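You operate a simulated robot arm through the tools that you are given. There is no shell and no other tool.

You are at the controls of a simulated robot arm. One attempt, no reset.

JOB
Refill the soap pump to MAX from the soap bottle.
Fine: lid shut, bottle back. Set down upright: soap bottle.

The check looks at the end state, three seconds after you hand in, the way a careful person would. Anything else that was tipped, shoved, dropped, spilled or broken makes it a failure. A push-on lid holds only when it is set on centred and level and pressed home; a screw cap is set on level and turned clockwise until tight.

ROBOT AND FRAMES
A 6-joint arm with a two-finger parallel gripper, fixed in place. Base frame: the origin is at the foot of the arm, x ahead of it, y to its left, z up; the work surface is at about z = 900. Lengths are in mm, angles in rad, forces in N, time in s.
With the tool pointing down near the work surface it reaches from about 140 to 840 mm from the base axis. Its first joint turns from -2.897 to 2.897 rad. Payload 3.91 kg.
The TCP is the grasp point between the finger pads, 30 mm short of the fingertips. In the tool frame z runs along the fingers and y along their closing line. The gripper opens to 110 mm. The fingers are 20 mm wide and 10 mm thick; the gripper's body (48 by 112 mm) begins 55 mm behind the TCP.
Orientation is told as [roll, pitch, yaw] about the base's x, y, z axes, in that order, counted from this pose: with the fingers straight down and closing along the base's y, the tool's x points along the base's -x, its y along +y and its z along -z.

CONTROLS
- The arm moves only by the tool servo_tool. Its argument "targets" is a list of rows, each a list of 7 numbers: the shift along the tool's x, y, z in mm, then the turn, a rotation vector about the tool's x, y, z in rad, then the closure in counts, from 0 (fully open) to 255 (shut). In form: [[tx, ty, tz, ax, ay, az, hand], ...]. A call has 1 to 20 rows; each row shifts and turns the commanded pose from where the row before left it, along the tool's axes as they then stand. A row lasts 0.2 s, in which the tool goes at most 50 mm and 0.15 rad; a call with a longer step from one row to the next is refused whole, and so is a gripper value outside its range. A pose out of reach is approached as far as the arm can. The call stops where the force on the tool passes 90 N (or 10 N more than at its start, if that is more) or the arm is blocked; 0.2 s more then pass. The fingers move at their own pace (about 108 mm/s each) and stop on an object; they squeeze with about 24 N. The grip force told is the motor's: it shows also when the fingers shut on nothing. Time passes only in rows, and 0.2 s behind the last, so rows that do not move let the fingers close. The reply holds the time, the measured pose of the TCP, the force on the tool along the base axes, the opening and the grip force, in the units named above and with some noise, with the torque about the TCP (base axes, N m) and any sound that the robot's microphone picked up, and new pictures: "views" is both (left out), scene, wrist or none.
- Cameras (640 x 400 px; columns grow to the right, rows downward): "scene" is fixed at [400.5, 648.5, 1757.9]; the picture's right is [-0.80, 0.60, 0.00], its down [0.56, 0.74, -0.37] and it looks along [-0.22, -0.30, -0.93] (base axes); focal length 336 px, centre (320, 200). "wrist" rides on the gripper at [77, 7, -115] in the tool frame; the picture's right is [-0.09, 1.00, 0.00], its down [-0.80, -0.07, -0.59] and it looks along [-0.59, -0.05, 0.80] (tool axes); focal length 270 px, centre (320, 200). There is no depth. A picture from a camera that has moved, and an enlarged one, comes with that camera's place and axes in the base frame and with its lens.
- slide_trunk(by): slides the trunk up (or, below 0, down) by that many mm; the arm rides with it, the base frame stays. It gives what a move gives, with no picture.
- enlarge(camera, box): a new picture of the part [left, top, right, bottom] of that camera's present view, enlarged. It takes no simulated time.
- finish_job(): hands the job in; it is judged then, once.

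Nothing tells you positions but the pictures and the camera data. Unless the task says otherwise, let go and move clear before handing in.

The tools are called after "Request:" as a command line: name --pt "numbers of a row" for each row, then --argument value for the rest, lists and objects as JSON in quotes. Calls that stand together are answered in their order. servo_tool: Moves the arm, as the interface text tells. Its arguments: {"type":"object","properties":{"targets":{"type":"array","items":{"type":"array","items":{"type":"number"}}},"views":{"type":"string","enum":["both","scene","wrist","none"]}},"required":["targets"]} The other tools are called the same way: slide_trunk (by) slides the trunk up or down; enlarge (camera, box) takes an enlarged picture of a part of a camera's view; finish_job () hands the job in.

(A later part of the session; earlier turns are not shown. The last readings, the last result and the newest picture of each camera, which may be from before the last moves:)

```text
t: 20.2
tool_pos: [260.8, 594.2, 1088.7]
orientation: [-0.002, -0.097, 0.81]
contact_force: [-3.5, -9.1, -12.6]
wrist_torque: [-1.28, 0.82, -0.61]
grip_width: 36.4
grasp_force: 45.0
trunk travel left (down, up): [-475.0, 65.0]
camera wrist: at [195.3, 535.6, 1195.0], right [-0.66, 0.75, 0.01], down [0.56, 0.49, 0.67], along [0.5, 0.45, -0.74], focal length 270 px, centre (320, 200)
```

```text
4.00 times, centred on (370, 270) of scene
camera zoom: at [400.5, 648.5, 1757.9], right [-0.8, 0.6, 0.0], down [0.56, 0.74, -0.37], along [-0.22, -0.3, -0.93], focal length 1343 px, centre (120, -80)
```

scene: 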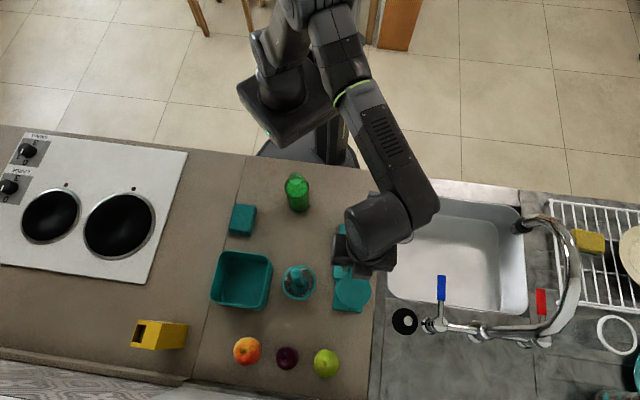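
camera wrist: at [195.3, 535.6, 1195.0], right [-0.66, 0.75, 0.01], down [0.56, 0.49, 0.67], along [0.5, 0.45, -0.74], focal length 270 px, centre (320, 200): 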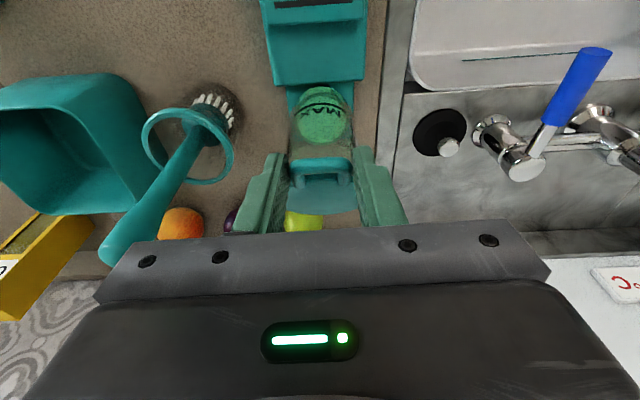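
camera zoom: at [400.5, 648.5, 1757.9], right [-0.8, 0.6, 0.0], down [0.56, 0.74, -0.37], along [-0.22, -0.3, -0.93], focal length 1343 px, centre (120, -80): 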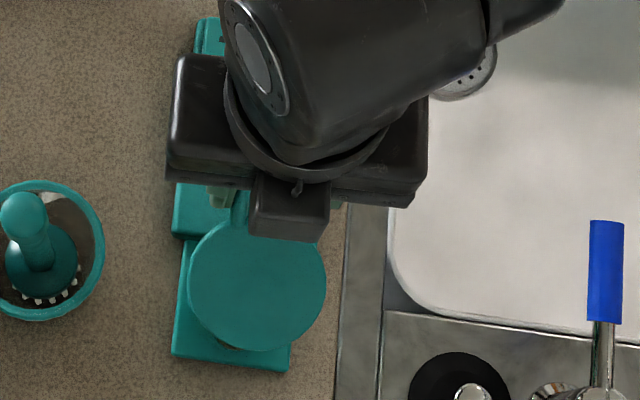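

Request:
servo_tool --pt "-4.5 0 -6.8 0 0 0 255" --pt "-5.6 0 -6.2 0 0 0 255" --pt "-6.3 0 -5.6 0 0 0 255" --pt "-6.9 0 -4.9 0 0 0 255" --pt "0 0 0 0 0 0 255" --views "wrist"

Request:
enlarge --camera "wrist" --box '[200, 50, 440, 250]'

Request:
enlarge --camera "scene" --box '[300, 220, 440, 320]'

```text
t: 21.4
tool_pos: [276.2, 608.7, 1115.0]
orientation: [0.0, -0.101, 0.811]
contact_force: [-1.8, -10.3, -11.0]
wrist_torque: [-1.26, 0.72, -0.18]
grip_width: 36.8
grasp_force: 45.0
trunk travel left (down, up): [-475.0, 65.0]
camera wrist: at [209.9, 550.1, 1221.6], right [-0.66, 0.75, 0.01], down [0.56, 0.49, 0.67], along [0.5, 0.45, -0.74], focal length 270 px, centre (320, 200)
```

wrist: 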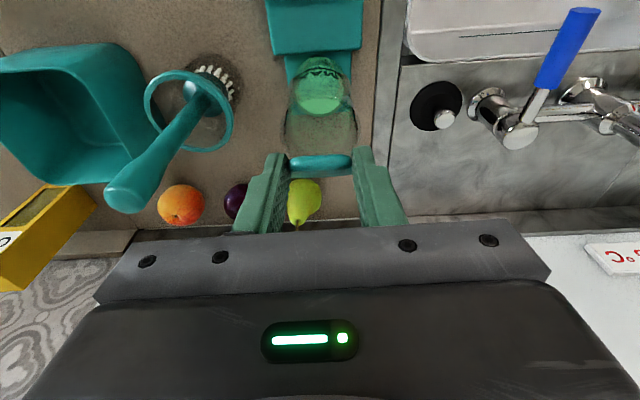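

```text
2.00 times, centred on (320, 150) of wrist
camera zoom: at [209.9, 550.1, 1221.6], right [-0.66, 0.75, 0.01], down [0.56, 0.49, 0.67], along [0.5, 0.45, -0.74], focal length 541 px, centre (320, 300)
```

zoom: 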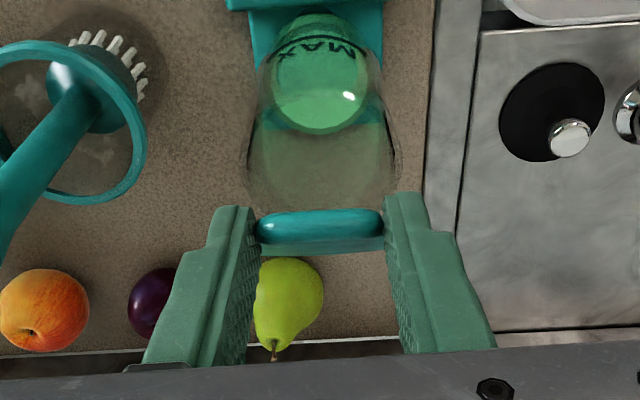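

```text
4.00 times, centred on (370, 270) of scene
camera zoom: at [400.5, 648.5, 1757.9], right [-0.8, 0.6, 0.0], down [0.56, 0.74, -0.37], along [-0.22, -0.3, -0.93], focal length 1343 px, centre (120, -80)
```

zoom: 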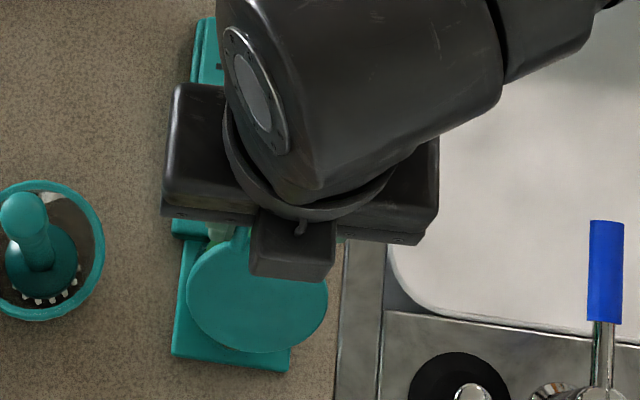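

Request:
servo_tool --pt "-7.7 0 -5.1 0 0 0 255" --pt "-9.2 0 -4.0 0 0 0 255" --pt "-9.65 0 -2.9 0 0 0 255" --pt "-9.9 0 -1.7 0 0 0 255" --pt "0 0 0 0 0 0 255" --views "wrist"

Request:
enlarge --camera "wrist" --box '[200, 50, 440, 250]'

Request:
enlarge --camera "scene" --box '[300, 220, 440, 320]'

```text
t: 22.6
tool_pos: [299.8, 633.4, 1135.5]
orientation: [0.001, -0.102, 0.81]
contact_force: [0.8, -17.4, 0.9]
wrist_torque: [-1.11, 0.51, -0.08]
grip_width: 36.5
grasp_force: 45.4
trunk travel left (down, up): [-475.0, 65.0]
camera wrist: at [234.5, 574.7, 1241.2], right [-0.66, 0.75, 0.01], down [0.56, 0.48, 0.67], along [0.5, 0.45, -0.74], focal length 270 px, centre (320, 200)
```

wrist: 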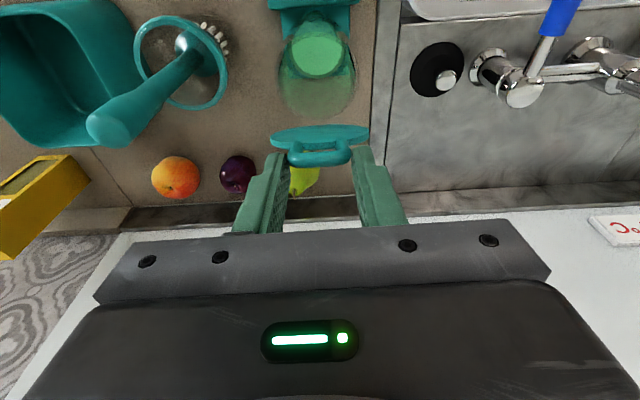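

```text
2.00 times, centred on (320, 150) of wrist
camera zoom: at [234.5, 574.7, 1241.2], right [-0.66, 0.75, 0.01], down [0.56, 0.48, 0.67], along [0.5, 0.45, -0.74], focal length 541 px, centre (320, 300)
```

zoom: 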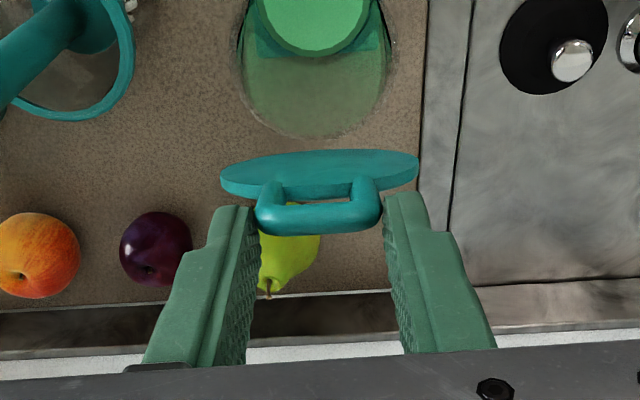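

```text
4.00 times, centred on (370, 270) of scene
camera zoom: at [400.5, 648.5, 1757.9], right [-0.8, 0.6, 0.0], down [0.56, 0.74, -0.37], along [-0.22, -0.3, -0.93], focal length 1343 px, centre (120, -80)
```

zoom: 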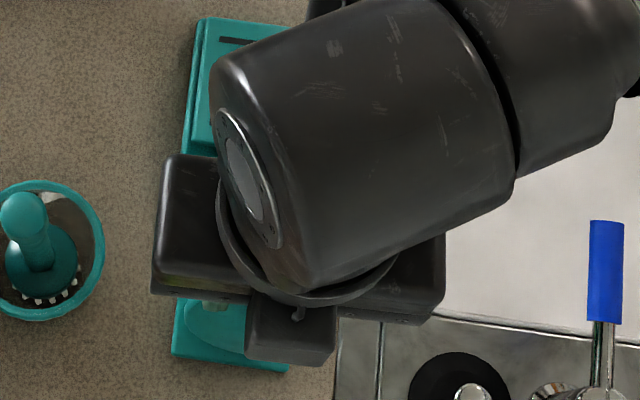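

Request:
servo_tool --pt "-10 -0.8 -0.5 0 0 0 255" --pt "-10 -0.7 0.7 0 0 0 255" --pt "-9.9 0 1.9 0 0 0 255" --pt "-9.6 0 3.0 0 0 0 255" --pt "0 0 0 0 0 0 255" --views "wrist"

Request:
enlarge --camera "wrist" --box '[200, 50, 440, 250]'

Request:
enlarge --camera "scene" --box '[300, 220, 440, 320]'

```text
t: 23.8
tool_pos: [329.2, 660.6, 1135.1]
orientation: [0.001, -0.105, 0.807]
contact_force: [-1.4, -8.5, 18.8]
wrist_torque: [-0.68, 0.64, -0.06]
grip_width: 36.1
grasp_force: 44.8
trunk travel left (down, up): [-475.0, 65.0]
camera wrist: at [261.7, 601.7, 1241.3], right [-0.66, 0.75, 0.01], down [0.56, 0.48, 0.68], along [0.5, 0.45, -0.74], focal length 270 px, centre (320, 200)
```

wrist: 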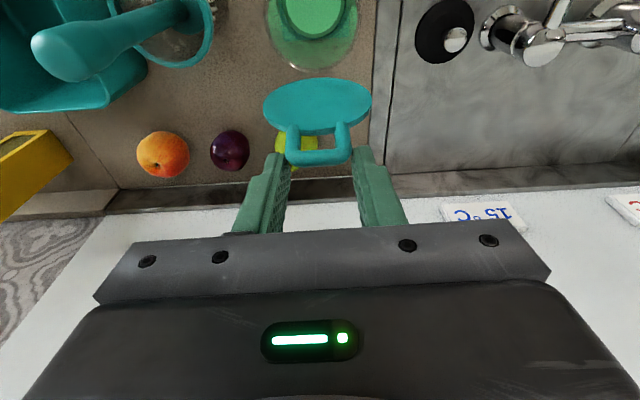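

```text
2.00 times, centred on (320, 150) of wrist
camera zoom: at [261.7, 601.7, 1241.3], right [-0.66, 0.75, 0.01], down [0.56, 0.48, 0.68], along [0.5, 0.45, -0.74], focal length 541 px, centre (320, 300)
```

zoom: 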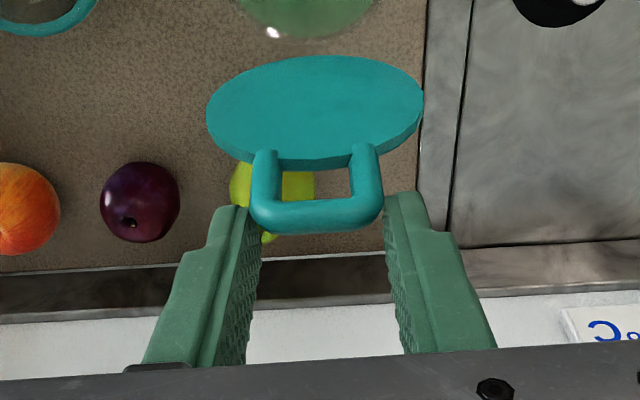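

```text
4.00 times, centred on (370, 270) of scene
camera zoom: at [400.5, 648.5, 1757.9], right [-0.8, 0.6, 0.0], down [0.56, 0.74, -0.37], along [-0.22, -0.3, -0.93], focal length 1343 px, centre (120, -80)
```

zoom: 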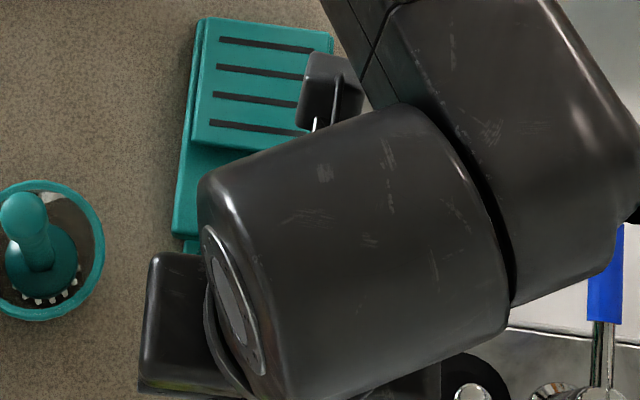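

The lid is now past vertical (about 105°). I'll release and back straight up, then check it stays.

Request:
servo_tool --pt "0 0 -1.5 0 0 0 255" --pt "0 0 0 0 0 0 150" --pt "0 0 0 0 0 0 130" --pt "0 0 -20 0 0 0 130" --pt "0 0 -20 0 0 0 100" --pt "20 0 -10 0 0 0 60" --pt "40 0 0 0 0 0 0" --pt "40 0 0 0 0 0 0" --pt "40 0 0 0 0 0 0"

Request:
enlarge --camera "wrist" --box '[200, 50, 440, 250]'

Request:
enlarge --camera "scene" --box '[300, 220, 440, 320]'

```text
t: 25.8
tool_pos: [229.7, 555.0, 1167.9]
orientation: [0.001, -0.102, 0.808]
contact_force: [-0.5, 0.1, -0.5]
wrist_torque: [-0.02, 0.01, -0.01]
grip_width: 109.9
grasp_force: 0.0
trunk travel left (down, up): [-475.0, 65.0]
camera wrist: at [163.1, 497.8, 1274.6], right [-0.66, 0.75, 0.01], down [0.56, 0.48, 0.67], along [0.5, 0.45, -0.74], focal length 270 px, centre (320, 200)
```

scene: 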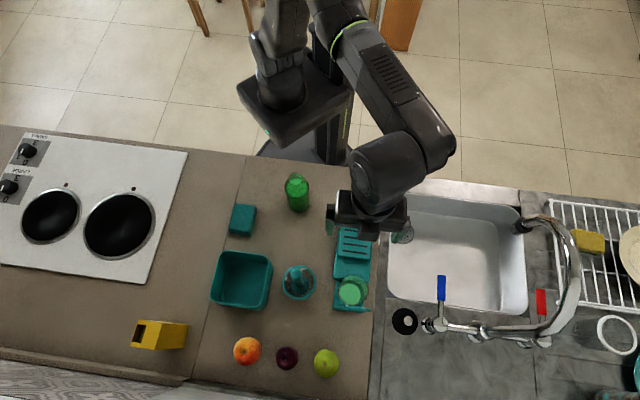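
wrist: 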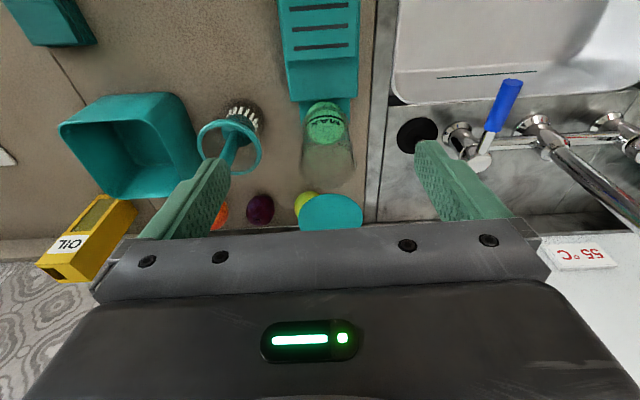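

```text
2.00 times, centred on (320, 150) of wrist
camera zoom: at [163.1, 497.8, 1274.6], right [-0.66, 0.75, 0.01], down [0.56, 0.48, 0.67], along [0.5, 0.45, -0.74], focal length 541 px, centre (320, 300)
```

zoom: 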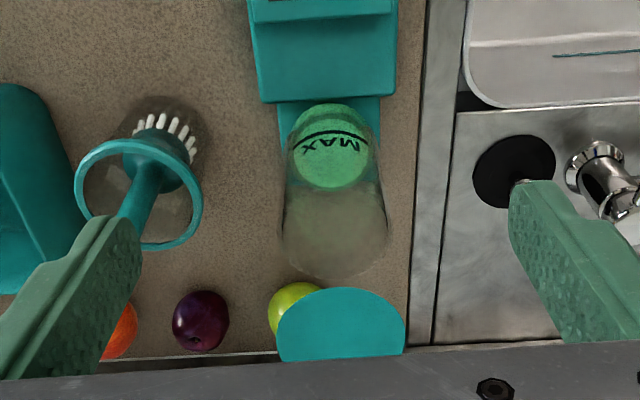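

```text
4.00 times, centred on (370, 270) of scene
camera zoom: at [400.5, 648.5, 1757.9], right [-0.8, 0.6, 0.0], down [0.56, 0.74, -0.37], along [-0.22, -0.3, -0.93], focal length 1343 px, centre (120, -80)
```

zoom: 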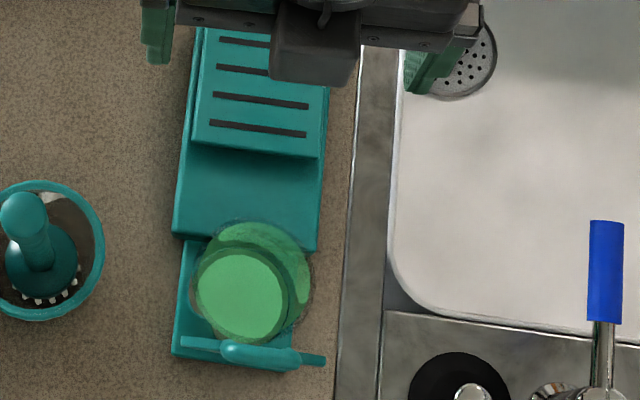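

The lid stands open by itself and the jar mouth is clear; liquid is at about z 919 and the MAX line about z 955. Next I'll go look at the bottle from the side to plan a horizontal grasp.

Request:
servo_tool --pt "0 0 0 0 0.1 0 0" --pt "0 0 0 0 0 0.135 0" --pt "0 0 0 0 0 0.135 0" --pt "0 0 0 0 0 0.135 0" --pt "0 0 0 0 0 0.135 0" --pt "0 0 0 0 0 0.135 0" --pt "0 0 0 0 0 0.135 0" --pt "24 -37 0 0 0 0 0" --pt "24 -37 0 0 0 0 0" --pt "24 -37 0 0 0 0 0" --pt "24 -37 0 0 0 0 0" --pt "24 -37 0 0 0 0 0" --pt "0 0 15 0 -0.15 0 0" --pt "0 0 15 0 -0.15 0 0" --pt "0 0 0 0 -0.15 0 0" --pt "0 0 0 0 -0.15 0 0" --pt "0 0 0 0 -0.15 0 0"

Request:
enlarge --camera "wrist" --box '[200, 50, 440, 250]'

```text
t: 29.4
tool_pos: [111.9, 374.4, 1139.3]
orientation: [0.003, -0.752, -0.002]
contact_force: [0.2, 0.2, 1.6]
wrist_torque: [0.0, 0.01, -0.01]
grip_width: 110.1
grasp_force: 0.1
trunk travel left (down, up): [-475.0, 65.0]
camera wrist: at [-23.4, 380.5, 1169.9], right [0.06, 1.0, 0.06], down [0.18, -0.07, 0.98], along [0.98, -0.05, -0.18], focal length 270 px, centre (320, 200)
```

scene: 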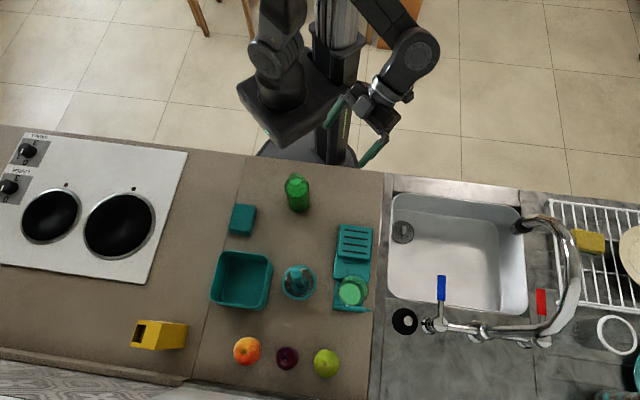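
wrist: 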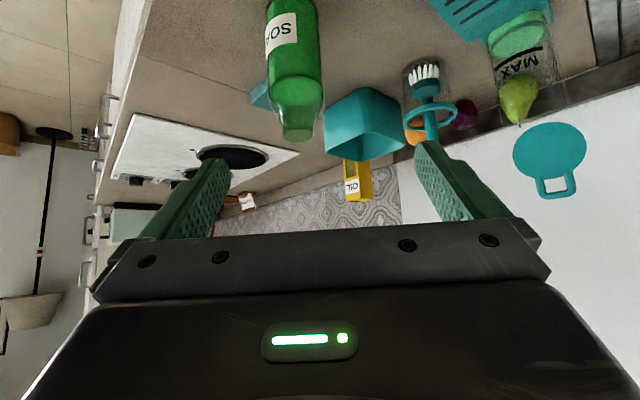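

```text
2.00 times, centred on (320, 150) of wrist
camera zoom: at [-23.4, 380.5, 1169.9], right [0.06, 1.0, 0.06], down [0.18, -0.07, 0.98], along [0.98, -0.05, -0.18], focal length 541 px, centre (320, 300)
```

zoom: 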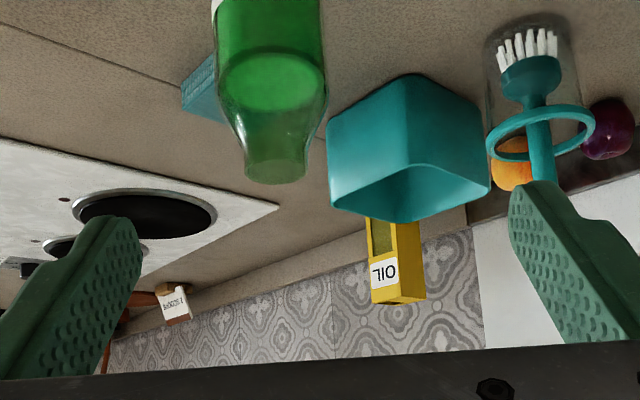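

Request:
enlarge --camera "wrist" --box '[230, 0, 360, 150]'

Request:
enlarge --camera "wrist" --box '[470, 0, 610, 210]'

Request:
enlarge --camera "scene" --box '[270, 160, 330, 220]'

Request:
enlarge --camera "scene" --box '[320, 260, 390, 320]'

```text
2.67 times, centred on (295, 75) of wrist
camera zoom: at [-23.4, 380.5, 1169.9], right [0.06, 1.0, 0.06], down [0.18, -0.07, 0.98], along [0.98, -0.05, -0.18], focal length 721 px, centre (387, 533)
```

zoom: 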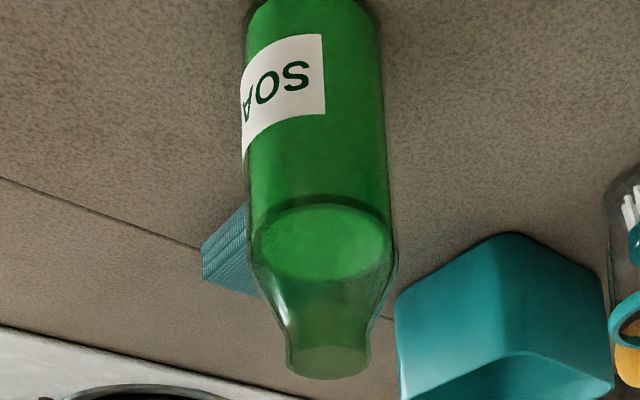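

```text
1.90 times, centred on (540, 105) of wrist
camera zoom: at [-23.4, 380.5, 1169.9], right [0.06, 1.0, 0.06], down [0.18, -0.07, 0.98], along [0.98, -0.05, -0.18], focal length 515 px, centre (-99, 381)
```

zoom: 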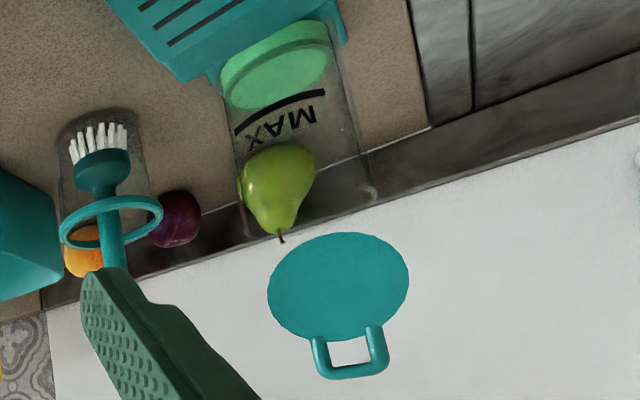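

```text
6.67 times, centred on (300, 190) of scene
camera zoom: at [400.5, 648.5, 1757.9], right [-0.8, 0.6, 0.0], down [0.56, 0.74, -0.37], along [-0.22, -0.3, -0.93], focal length 2239 px, centre (453, 267)
```

zoom: 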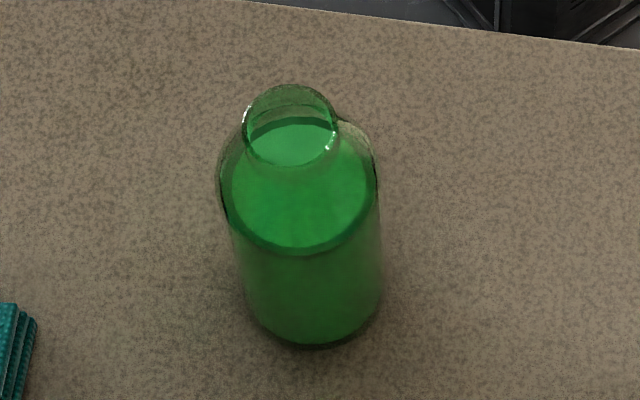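

```text
6.67 times, centred on (355, 290) of scene
camera zoom: at [400.5, 648.5, 1757.9], right [-0.8, 0.6, 0.0], down [0.56, 0.74, -0.37], along [-0.22, -0.3, -0.93], focal length 2239 px, centre (87, -400)
```

zoom: 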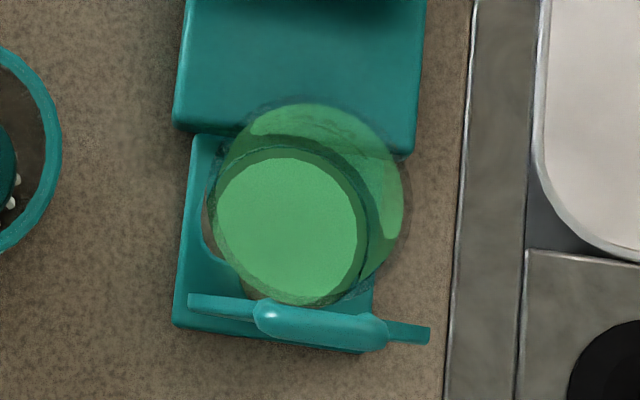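

Bottle axis is at about (246, 348): 150 mm tall, 58 mm diameter, liquid at about 96 mm; jar axis is (290, 621), with about 35 mm of rise needed. I'll pitch the tool to near horizontal and line up in front of the bottle.

Request:
servo_tool --pt "0 0 0 0 -0.1175 0 0" --pt "0 0 0 0 -0.1175 0 0" --pt "0 0 0 0 -0.1175 0 0" --pt "0 0 0 0 -0.1175 0 0" --pt "28.3 -6.6 20.7 0 0 0 0" --pt "28.3 -6.6 20.7 0 0 0 0" --pt "28.3 -6.6 20.7 0 0 0 0" --pt "28.3 -6.6 20.7 0 0 0 0"

Request:
enlarge --camera "wrist" --box '[180, 0, 460, 250]'

```text
t: 31.2
tool_pos: [153.1, 348.2, 1004.8]
orientation: [-0.001, -1.221, 0.0]
contact_force: [0.8, -0.4, -0.4]
wrist_torque: [0.02, -0.02, 0.02]
grip_width: 110.2
grasp_force: 0.1
trunk travel left (down, up): [-475.0, 65.0]
camera wrist: at [17.9, 354.7, 971.3], right [0.03, 1.0, 0.08], down [-0.28, -0.07, 0.96], along [0.96, -0.05, 0.28], focal length 270 px, centre (320, 200)
```

scene: 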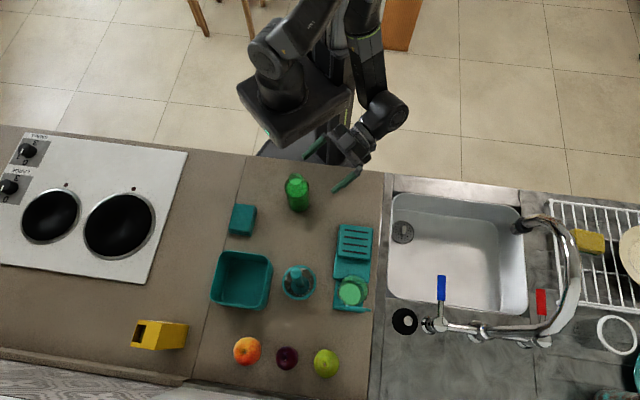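
wrist: 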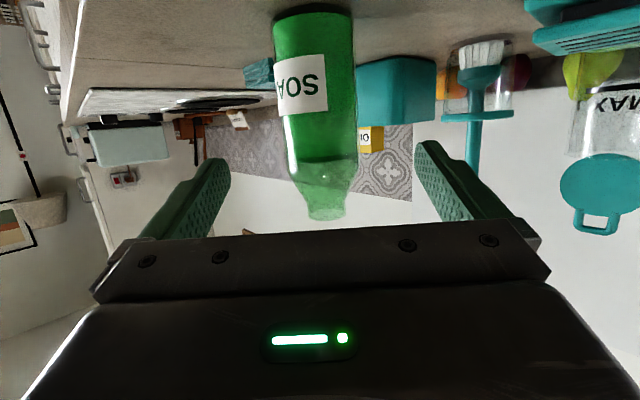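

```text
1.60 times, centred on (320, 125) of wrist
camera zoom: at [17.9, 354.7, 971.3], right [0.03, 1.0, 0.08], down [-0.28, -0.07, 0.96], along [0.96, -0.05, 0.28], focal length 432 px, centre (320, 320)
```

zoom: 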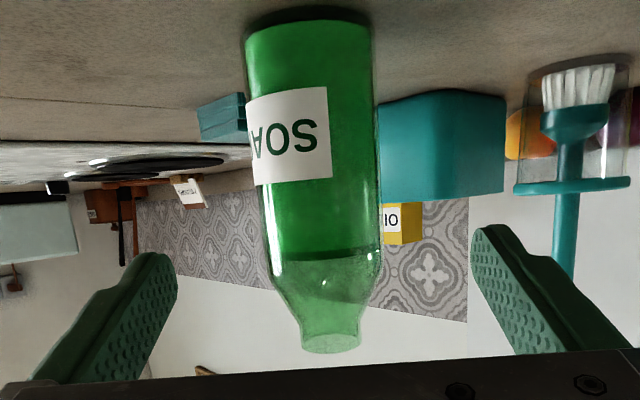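

The bottle is centred between the fingers. I'll advance along the tool axis and close on the body at about z 970.

Request:
servo_tool --pt "0 0 25 0 0 0 0" --pt "0 0 25 0 0 0 0" --pt "0 0 25 0 0 0 0" --pt "0 0 22 0 0 0 0" --pt "0 0 0 0 0 0 70" --pt "0 0 0 0 0 0 105" --pt "0 0 0 0 0 0 115" --pt "0 0 0 0 0 0 255" --pt "0 0 0 0 0 0 255"

Request:
enlarge --camera "wrist" --box '[180, 0, 460, 250]'

Request:
enlarge --camera "scene" --box '[240, 140, 360, 230]'

```text
t: 33.2
tool_pos: [240.3, 345.7, 971.5]
orientation: [0.0, -1.221, 0.001]
contact_force: [-0.5, 0.6, 0.1]
wrist_torque: [-0.02, 0.01, 0.01]
grip_width: 60.2
grasp_force: 24.2
trunk travel left (down, up): [-475.0, 65.0]
camera wrist: at [105.6, 353.4, 938.0], right [0.03, 1.0, 0.08], down [-0.28, -0.07, 0.96], along [0.96, -0.05, 0.28], focal length 270 px, centre (320, 200)
```

scene: 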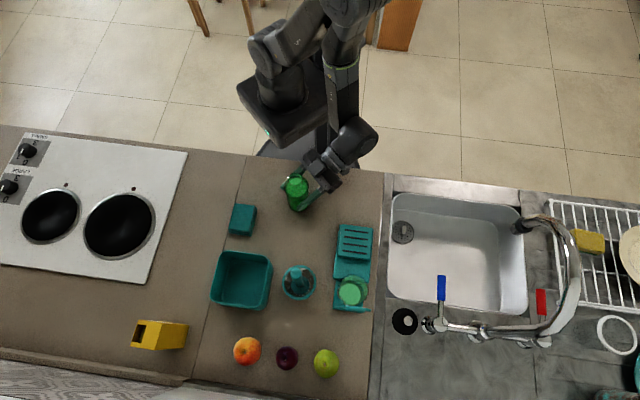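
wrist: 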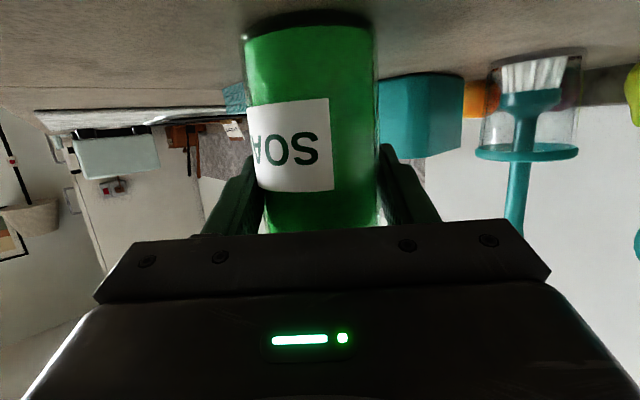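

```text
1.60 times, centred on (320, 125) of wrist
camera zoom: at [105.6, 353.4, 938.0], right [0.03, 1.0, 0.08], down [-0.28, -0.07, 0.96], along [0.96, -0.05, 0.28], focal length 432 px, centre (320, 320)
```

zoom: 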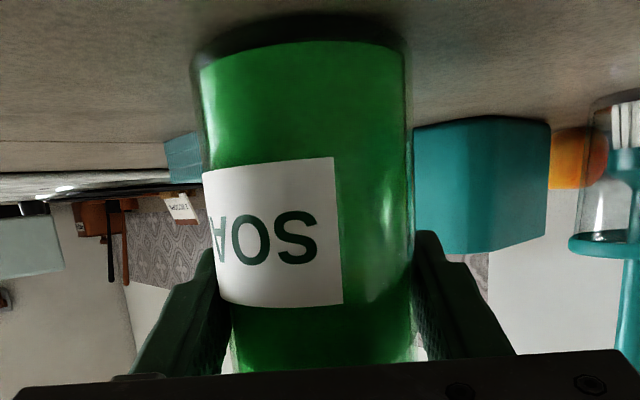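

```text
4.44 times, centred on (300, 185) of scene
camera zoom: at [400.5, 648.5, 1757.9], right [-0.8, 0.6, 0.0], down [0.56, 0.74, -0.37], along [-0.22, -0.3, -0.93], focal length 1492 px, centre (409, 267)
```

zoom: 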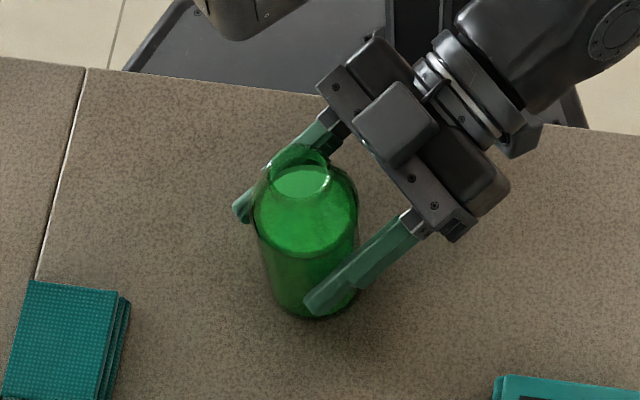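

Request:
servo_tool --pt "0 0 0 0 0 0 255" --pt "0 0 0 0 0 0 255" --views "none"

```text
t: 33.8
tool_pos: [240.3, 345.9, 970.7]
orientation: [0.0, -1.219, -0.001]
contact_force: [0.7, 0.7, -0.6]
wrist_torque: [-0.06, 0.01, 0.04]
grip_width: 60.0
grasp_force: 24.0
trunk travel left (down, up): [-475.0, 65.0]
```

Bottle is gripped at 60 mm width. I'll lift it straight up and check that it's held.

Request:
servo_tool --pt "-2.8 0 -1 0 0 0 255" --pt "-4.7 0 -1.7 0 0 0 255" --pt "-9.4 0 -3.4 0 0 0 255" --pt "-9.4 0 -3.4 0 0 0 255" --pt "-18.8 0 -6.84 0 0 0 255" --pt "-18.8 0 -6.84 0 0 0 255" --pt "-18.8 0 -6.84 0 0 0 255" --pt "0 0 0 0 0 0 255"

Request:
enlarge --camera "scene" --box '[240, 120, 360, 230]'

```text
t: 35.6
tool_pos: [240.3, 346.0, 1057.5]
orientation: [0.001, -1.22, 0.0]
contact_force: [-1.1, -0.7, -3.5]
wrist_torque: [0.0, 0.01, -0.04]
grip_width: 60.2
grasp_force: 24.1
trunk travel left (down, up): [-475.0, 65.0]
camera wrist: at [106.5, 353.6, 1026.3], right [0.03, 1.0, 0.08], down [-0.28, -0.07, 0.96], along [0.96, -0.05, 0.28], focal length 270 px, centre (320, 200)
```

scene: 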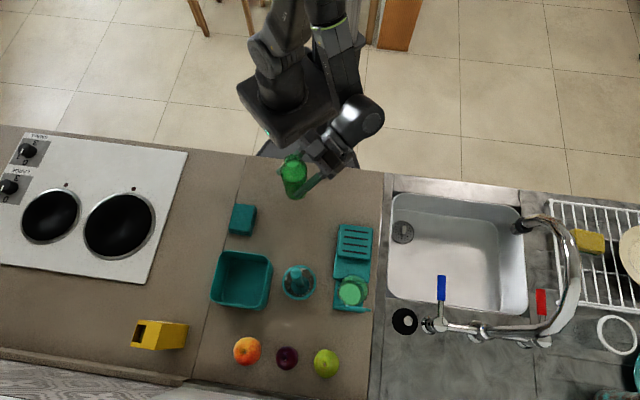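
wrist: 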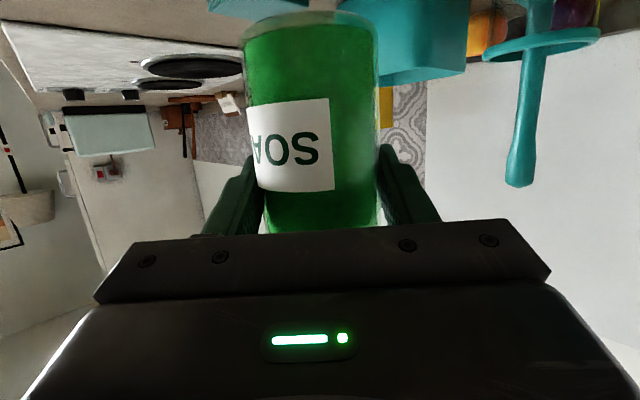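

```text
3.64 times, centred on (300, 175) of scene
camera zoom: at [400.5, 648.5, 1757.9], right [-0.8, 0.6, 0.0], down [0.56, 0.74, -0.37], along [-0.22, -0.3, -0.93], focal length 1221 px, centre (393, 291)
```

zoom: 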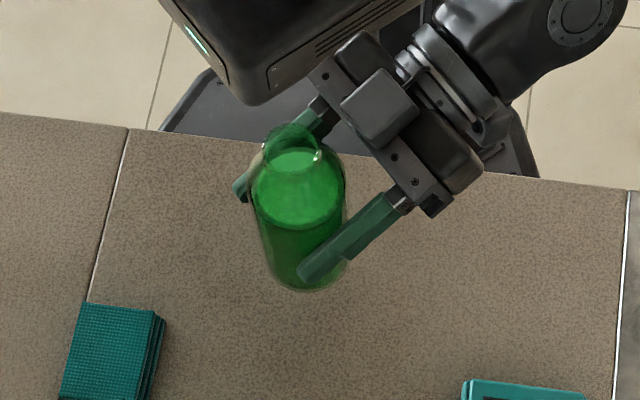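

The bottle is held upright, about 350 g. I'll carry it level to the pre-pour position beside the jar at about (285, 530).

Request:
servo_tool --pt "-0.8 9.2 2.1 0 0 0 255" --pt "-1.53 18.4 4.2 0 0 0 255" --pt "-1.53 18.4 4.2 0 0 0 255" --pt "-1.53 18.4 4.2 0 0 0 255" --pt "-1.53 18.4 4.2 0 0 0 255" --pt "-1.53 18.4 4.2 0 0 0 255" --pt "-1.53 18.4 4.2 0 0 0 255" --pt "-1.53 18.4 4.2 0 0 0 255" --pt "-1.53 18.4 4.2 0 0 0 255" --pt "-1.53 18.4 4.2 0 0 0 255" --pt "-0.8 9.2 2.1 0 0 0 255" --pt "0 0 0 0 0 0 255"

Request:
enlarge --camera "scene" --box '[270, 200, 410, 320]'

```text
t: 38.2
tool_pos: [286.3, 531.4, 1058.7]
orientation: [0.002, -1.219, 0.0]
contact_force: [-0.6, -0.1, -3.0]
wrist_torque: [0.01, -0.02, 0.01]
grip_width: 60.1
grasp_force: 23.7
trunk travel left (down, up): [-475.0, 65.0]
camera wrist: at [152.3, 538.9, 1025.7], right [0.03, 1.0, 0.08], down [-0.28, -0.07, 0.96], along [0.96, -0.05, 0.28], focal length 270 px, centre (320, 200)
```

scene: 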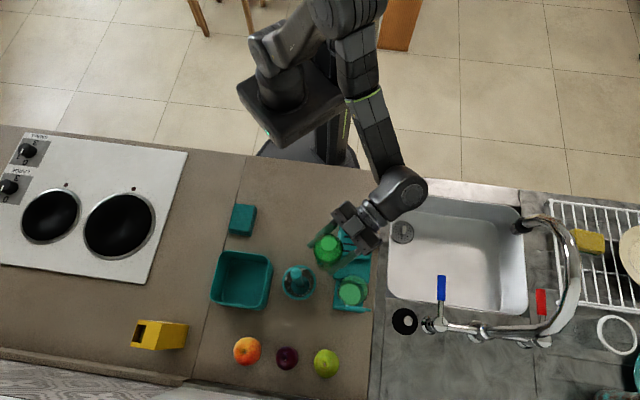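
wrist: 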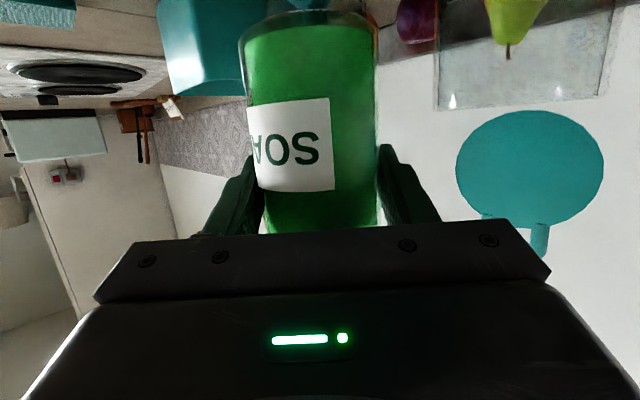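

```text
3.33 times, centred on (340, 260) of scene
camera zoom: at [400.5, 648.5, 1757.9], right [-0.8, 0.6, 0.0], down [0.56, 0.74, -0.37], along [-0.22, -0.3, -0.93], focal length 1119 px, centre (253, 0)
```

zoom: 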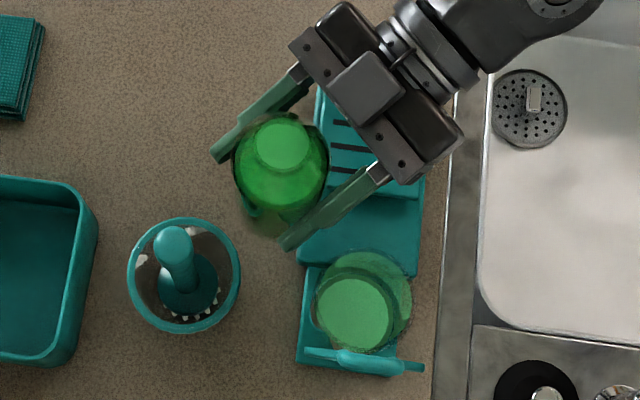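

Everything is clear. I'll tilt about the horizontal x axis, first 0.6 rad to verify direction and clearance.

Request:
servo_tool --pt "0 0 0 0.0344 0 -0.0939 255" --pt "0 0 0 0.0344 0 -0.0939 255" --pt "0 0 0 0.0344 0 -0.0939 255" --pt "0 0 0 0.0344 0 -0.0939 255" --pt "0 0 0 0.0344 0 -0.0939 255" --pt "0 0 0 0.0344 0 -0.0939 255" --pt "0 0 0 0 0 0 255"

Request:
enlarge --camera "scene" --box '[270, 200, 410, 320]'

```text
t: 39.8
tool_pos: [287.4, 531.5, 1058.0]
orientation: [-1.106, -0.885, 0.996]
contact_force: [-0.6, -0.8, -3.0]
wrist_torque: [0.04, 0.03, 0.0]
grip_width: 60.0
grasp_force: 23.8
trunk travel left (down, up): [-475.0, 65.0]
camera wrist: at [151.9, 518.7, 1027.3], right [0.03, 0.87, -0.5], down [-0.28, 0.48, 0.83], along [0.96, 0.11, 0.26], focal length 270 px, centre (320, 200)
```

scene: 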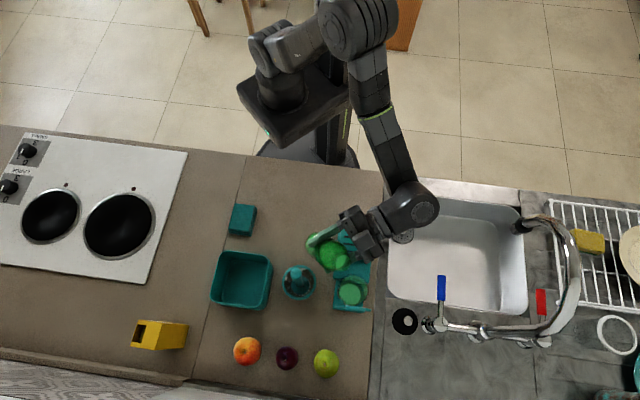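
wrist: 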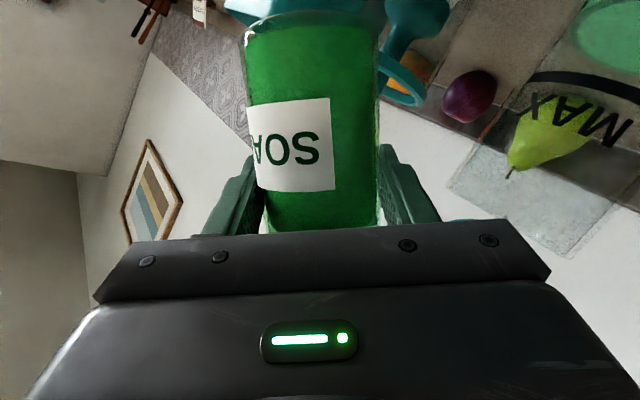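

```text
3.33 times, centred on (340, 260) of scene
camera zoom: at [400.5, 648.5, 1757.9], right [-0.8, 0.6, 0.0], down [0.56, 0.74, -0.37], along [-0.22, -0.3, -0.93], focal length 1119 px, centre (253, 0)
```

zoom: 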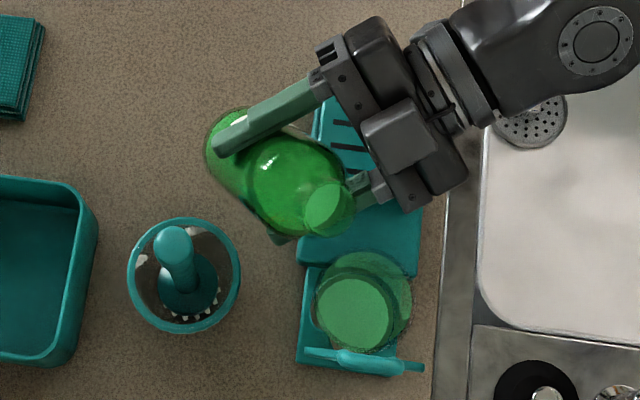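

Direction and clearance are right; mouth is moving over the jar. I'll lower a little and continue tilting toward the flow point in small steps.

Request:
servo_tool --pt "7.5 2.4 2.75 0 0 0 255" --pt "7.5 2.4 2.75 0 0 0 255" --pt "0 0 0 0.0344 0 -0.0939 255" --pt "0 0 0 0.0344 0 -0.0939 255" --pt "0 0 0 0.0344 0 -0.0939 255" --pt "0 0 0 0.0344 0 -0.0939 255" --pt "0 0 0 0 0 0 255"

Request:
enlarge --camera "scene" --box '[270, 200, 410, 320]'

Request:
enlarge --camera "wrist" --box '[380, 0, 640, 230]'

```text
t: 41.4
tool_pos: [286.5, 525.8, 1041.0]
orientation: [-1.355, -0.531, 1.161]
contact_force: [-0.1, -0.9, -3.1]
wrist_torque: [0.0, 0.0, -0.01]
grip_width: 60.0
grasp_force: 24.3
trunk travel left (down, up): [-475.0, 65.0]
camera wrist: at [151.9, 502.6, 1018.7], right [0.03, 0.61, -0.79], down [-0.28, 0.77, 0.58], along [0.96, 0.21, 0.19], focal length 270 px, centre (320, 200)
```

scene: 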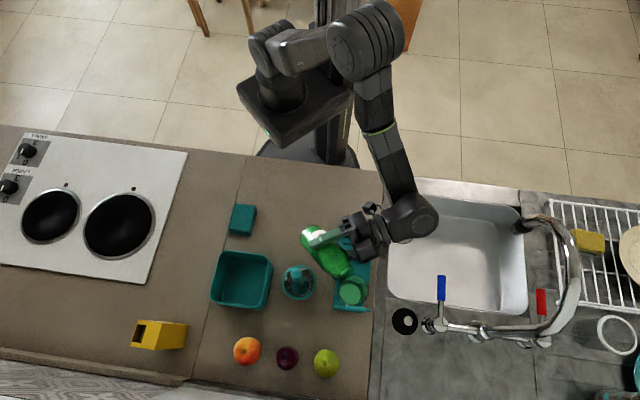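
wrist: 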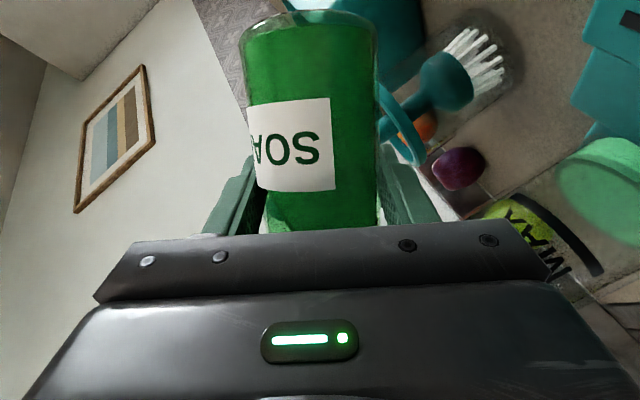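

```text
3.33 times, centred on (340, 260) of scene
camera zoom: at [400.5, 648.5, 1757.9], right [-0.8, 0.6, 0.0], down [0.56, 0.74, -0.37], along [-0.22, -0.3, -0.93], focal length 1119 px, centre (253, 0)
```

zoom: 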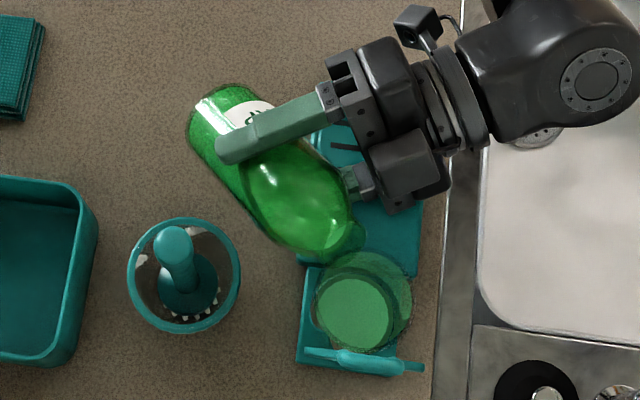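

```text
1.74 times, centred on (510, 115) of wrist
camera zoom: at [151.9, 502.6, 1018.7], right [0.03, 0.61, -0.79], down [-0.28, 0.77, 0.58], along [0.96, 0.21, 0.19], focal length 470 px, centre (-10, 348)
```

zoom: 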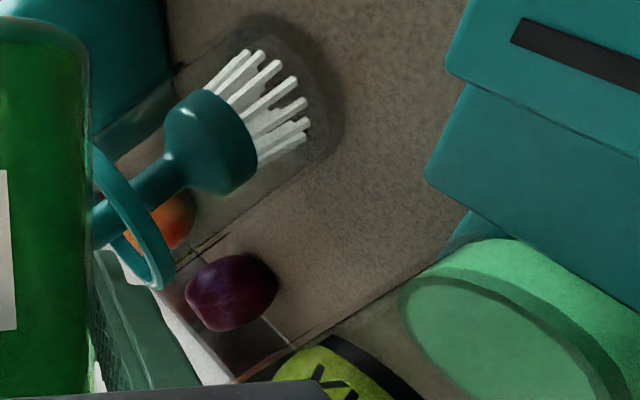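

Request:
servo_tool --pt "3.0 5.0 1.1 0 0 0 255" --pt "0 0 0 0.0172 0 -0.047 255" --pt "0 0 0 0.0172 0 -0.047 255" --pt "0 0 0 0.0172 0 -0.047 255" --pt "0 0 0 0 0 0 255" --pt "0 0 0 0 0 0 255"

Request:
enlarge --camera "scene" --box '[270, 200, 410, 320]'

Request:
enlarge --camera "wrist" --box '[380, 0, 640, 310]'

```text
t: 42.8
tool_pos: [287.0, 526.1, 1036.1]
orientation: [-1.42, -0.393, 1.187]
contact_force: [0.6, -0.3, -2.4]
wrist_torque: [0.01, 0.02, 0.01]
grip_width: 59.8
grasp_force: 24.3
trunk travel left (down, up): [-475.0, 65.0]
camera wrist: at [152.0, 499.7, 1016.7], right [0.03, 0.48, -0.88], down [-0.28, 0.84, 0.46], along [0.96, 0.23, 0.16], focal length 270 px, centre (320, 200)
```

scene: 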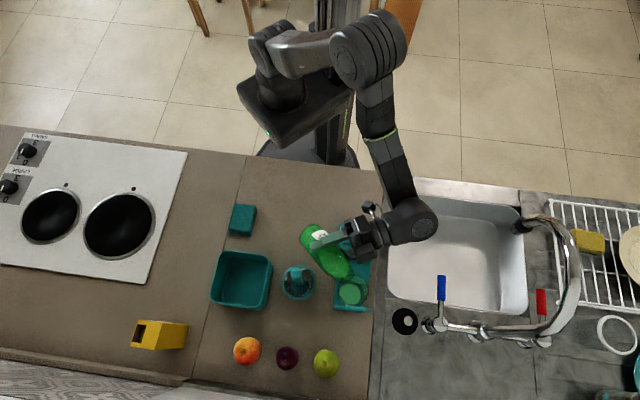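
wrist: 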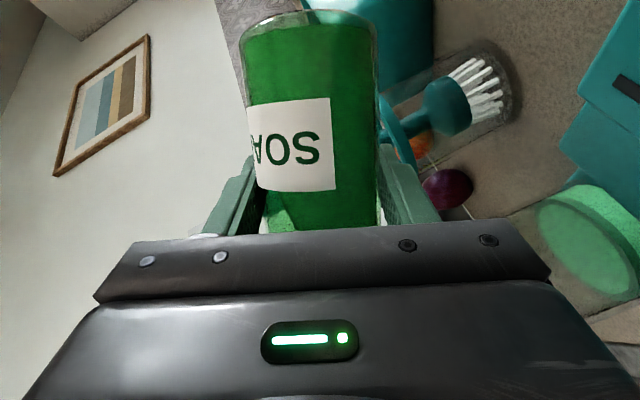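

```text
3.33 times, centred on (340, 260) of scene
camera zoom: at [400.5, 648.5, 1757.9], right [-0.8, 0.6, 0.0], down [0.56, 0.74, -0.37], along [-0.22, -0.3, -0.93], focal length 1119 px, centre (253, 0)
```

zoom: 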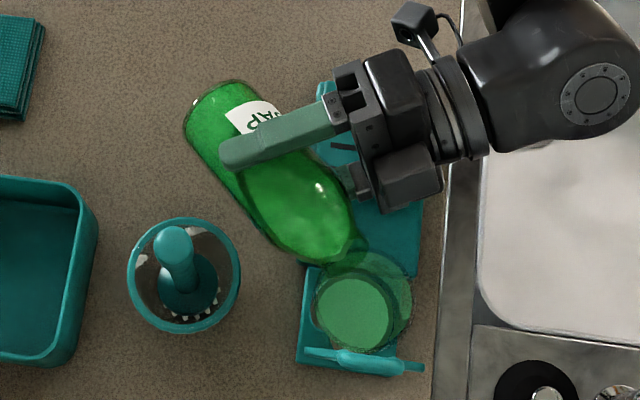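

```text
1.29 times, centred on (510, 155) of wrist
camera zoom: at [152.0, 499.7, 1016.7], right [0.03, 0.48, -0.88], down [-0.28, 0.84, 0.46], along [0.96, 0.23, 0.16], focal length 349 px, centre (75, 258)
```

zoom: 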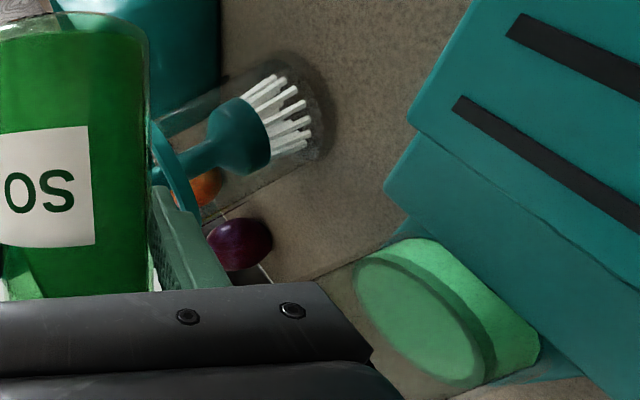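

Request:
servo_tool --pt "0 0 0 0.0172 0 -0.047 255" --pt "0 0 0 0 0 0 255" --pt "0 0 0 0 0 0 255" --views "none"

Request:
enlarge --camera "scene" --box '[310, 230, 390, 320]'

Request:
enlarge --camera "wrist" --box '[500, 120, 640, 330]'

```text
t: 43.6
tool_pos: [286.1, 525.6, 1036.8]
orientation: [-1.439, -0.349, 1.195]
contact_force: [0.5, -0.3, -3.0]
wrist_torque: [0.03, 0.02, -0.02]
grip_width: 60.2
grasp_force: 23.7
trunk travel left (down, up): [-475.0, 65.0]
```

```text
4.44 times, centred on (350, 275) of scene
camera zoom: at [400.5, 648.5, 1757.9], right [-0.8, 0.6, 0.0], down [0.56, 0.74, -0.37], along [-0.22, -0.3, -0.93], focal length 1492 px, centre (187, -133)
```

zoom: 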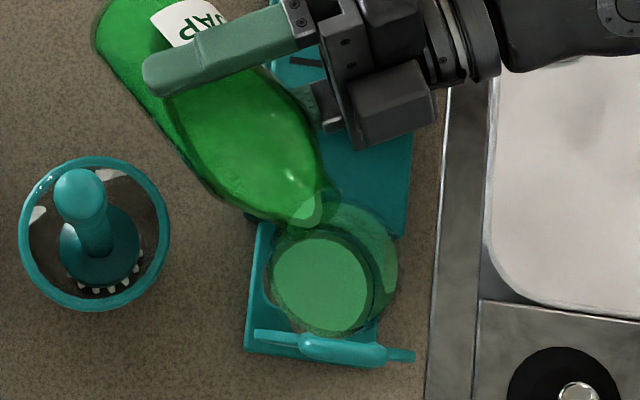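

```text
1.90 times, centred on (570, 225) of wrist
camera zoom: at [151.9, 498.5, 1018.1], right [0.03, 0.44, -0.9], down [-0.28, 0.87, 0.41], along [0.96, 0.24, 0.15], focal length 515 px, centre (-156, 152)
```

zoom: 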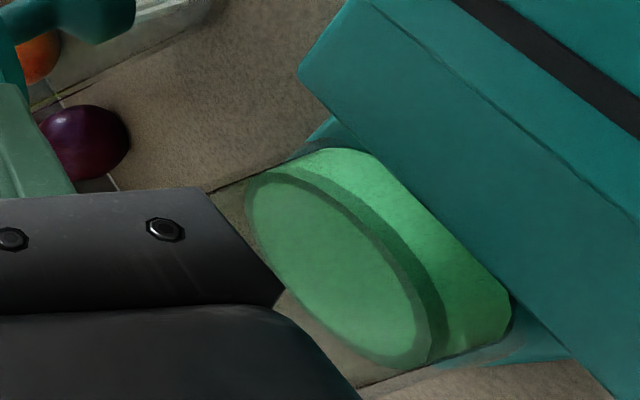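

Request:
servo_tool --pt "-4.4 1.8 -1.6 0 0 0 255" --pt "0 0 0 0.0103 0 -0.0282 255" --pt "0 0 0 0.0103 0 -0.0282 255" --pt "0 0 0 0 0 0 255" --pt "0 0 0 0 0 0 255" --views "none"

Request:
enlarge --camera "scene" --box '[310, 230, 390, 320]'

Request:
enlarge --camera "wrist" --box '[500, 120, 640, 330]'

```text
t: 44.8
tool_pos: [285.1, 530.4, 1037.3]
orientation: [-1.461, -0.292, 1.203]
contact_force: [-1.3, 0.3, -2.3]
wrist_torque: [0.01, 0.0, -0.02]
grip_width: 59.9
grasp_force: 24.5
trunk travel left (down, up): [-475.0, 65.0]
```

```text
4.44 times, centred on (350, 275) of scene
camera zoom: at [400.5, 648.5, 1757.9], right [-0.8, 0.6, 0.0], down [0.56, 0.74, -0.37], along [-0.22, -0.3, -0.93], focal length 1492 px, centre (187, -133)
```

zoom: 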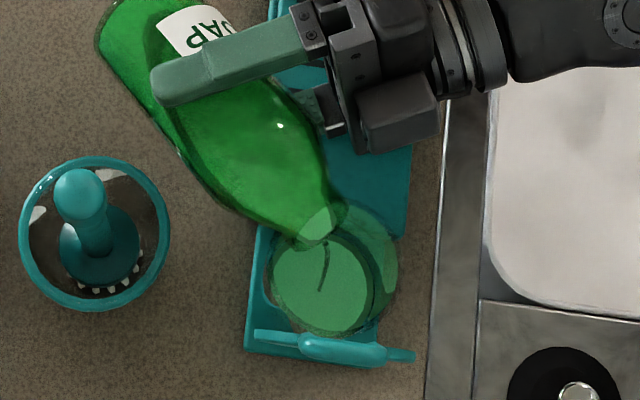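

```text
1.90 times, centred on (570, 225) of wrist
camera zoom: at [151.9, 501.8, 1019.9], right [0.03, 0.38, -0.92], down [-0.28, 0.89, 0.36], along [0.96, 0.25, 0.14], focal length 515 px, centre (-156, 152)
```

zoom: 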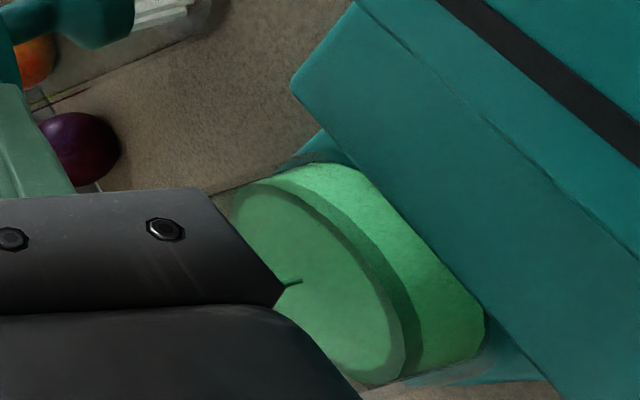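

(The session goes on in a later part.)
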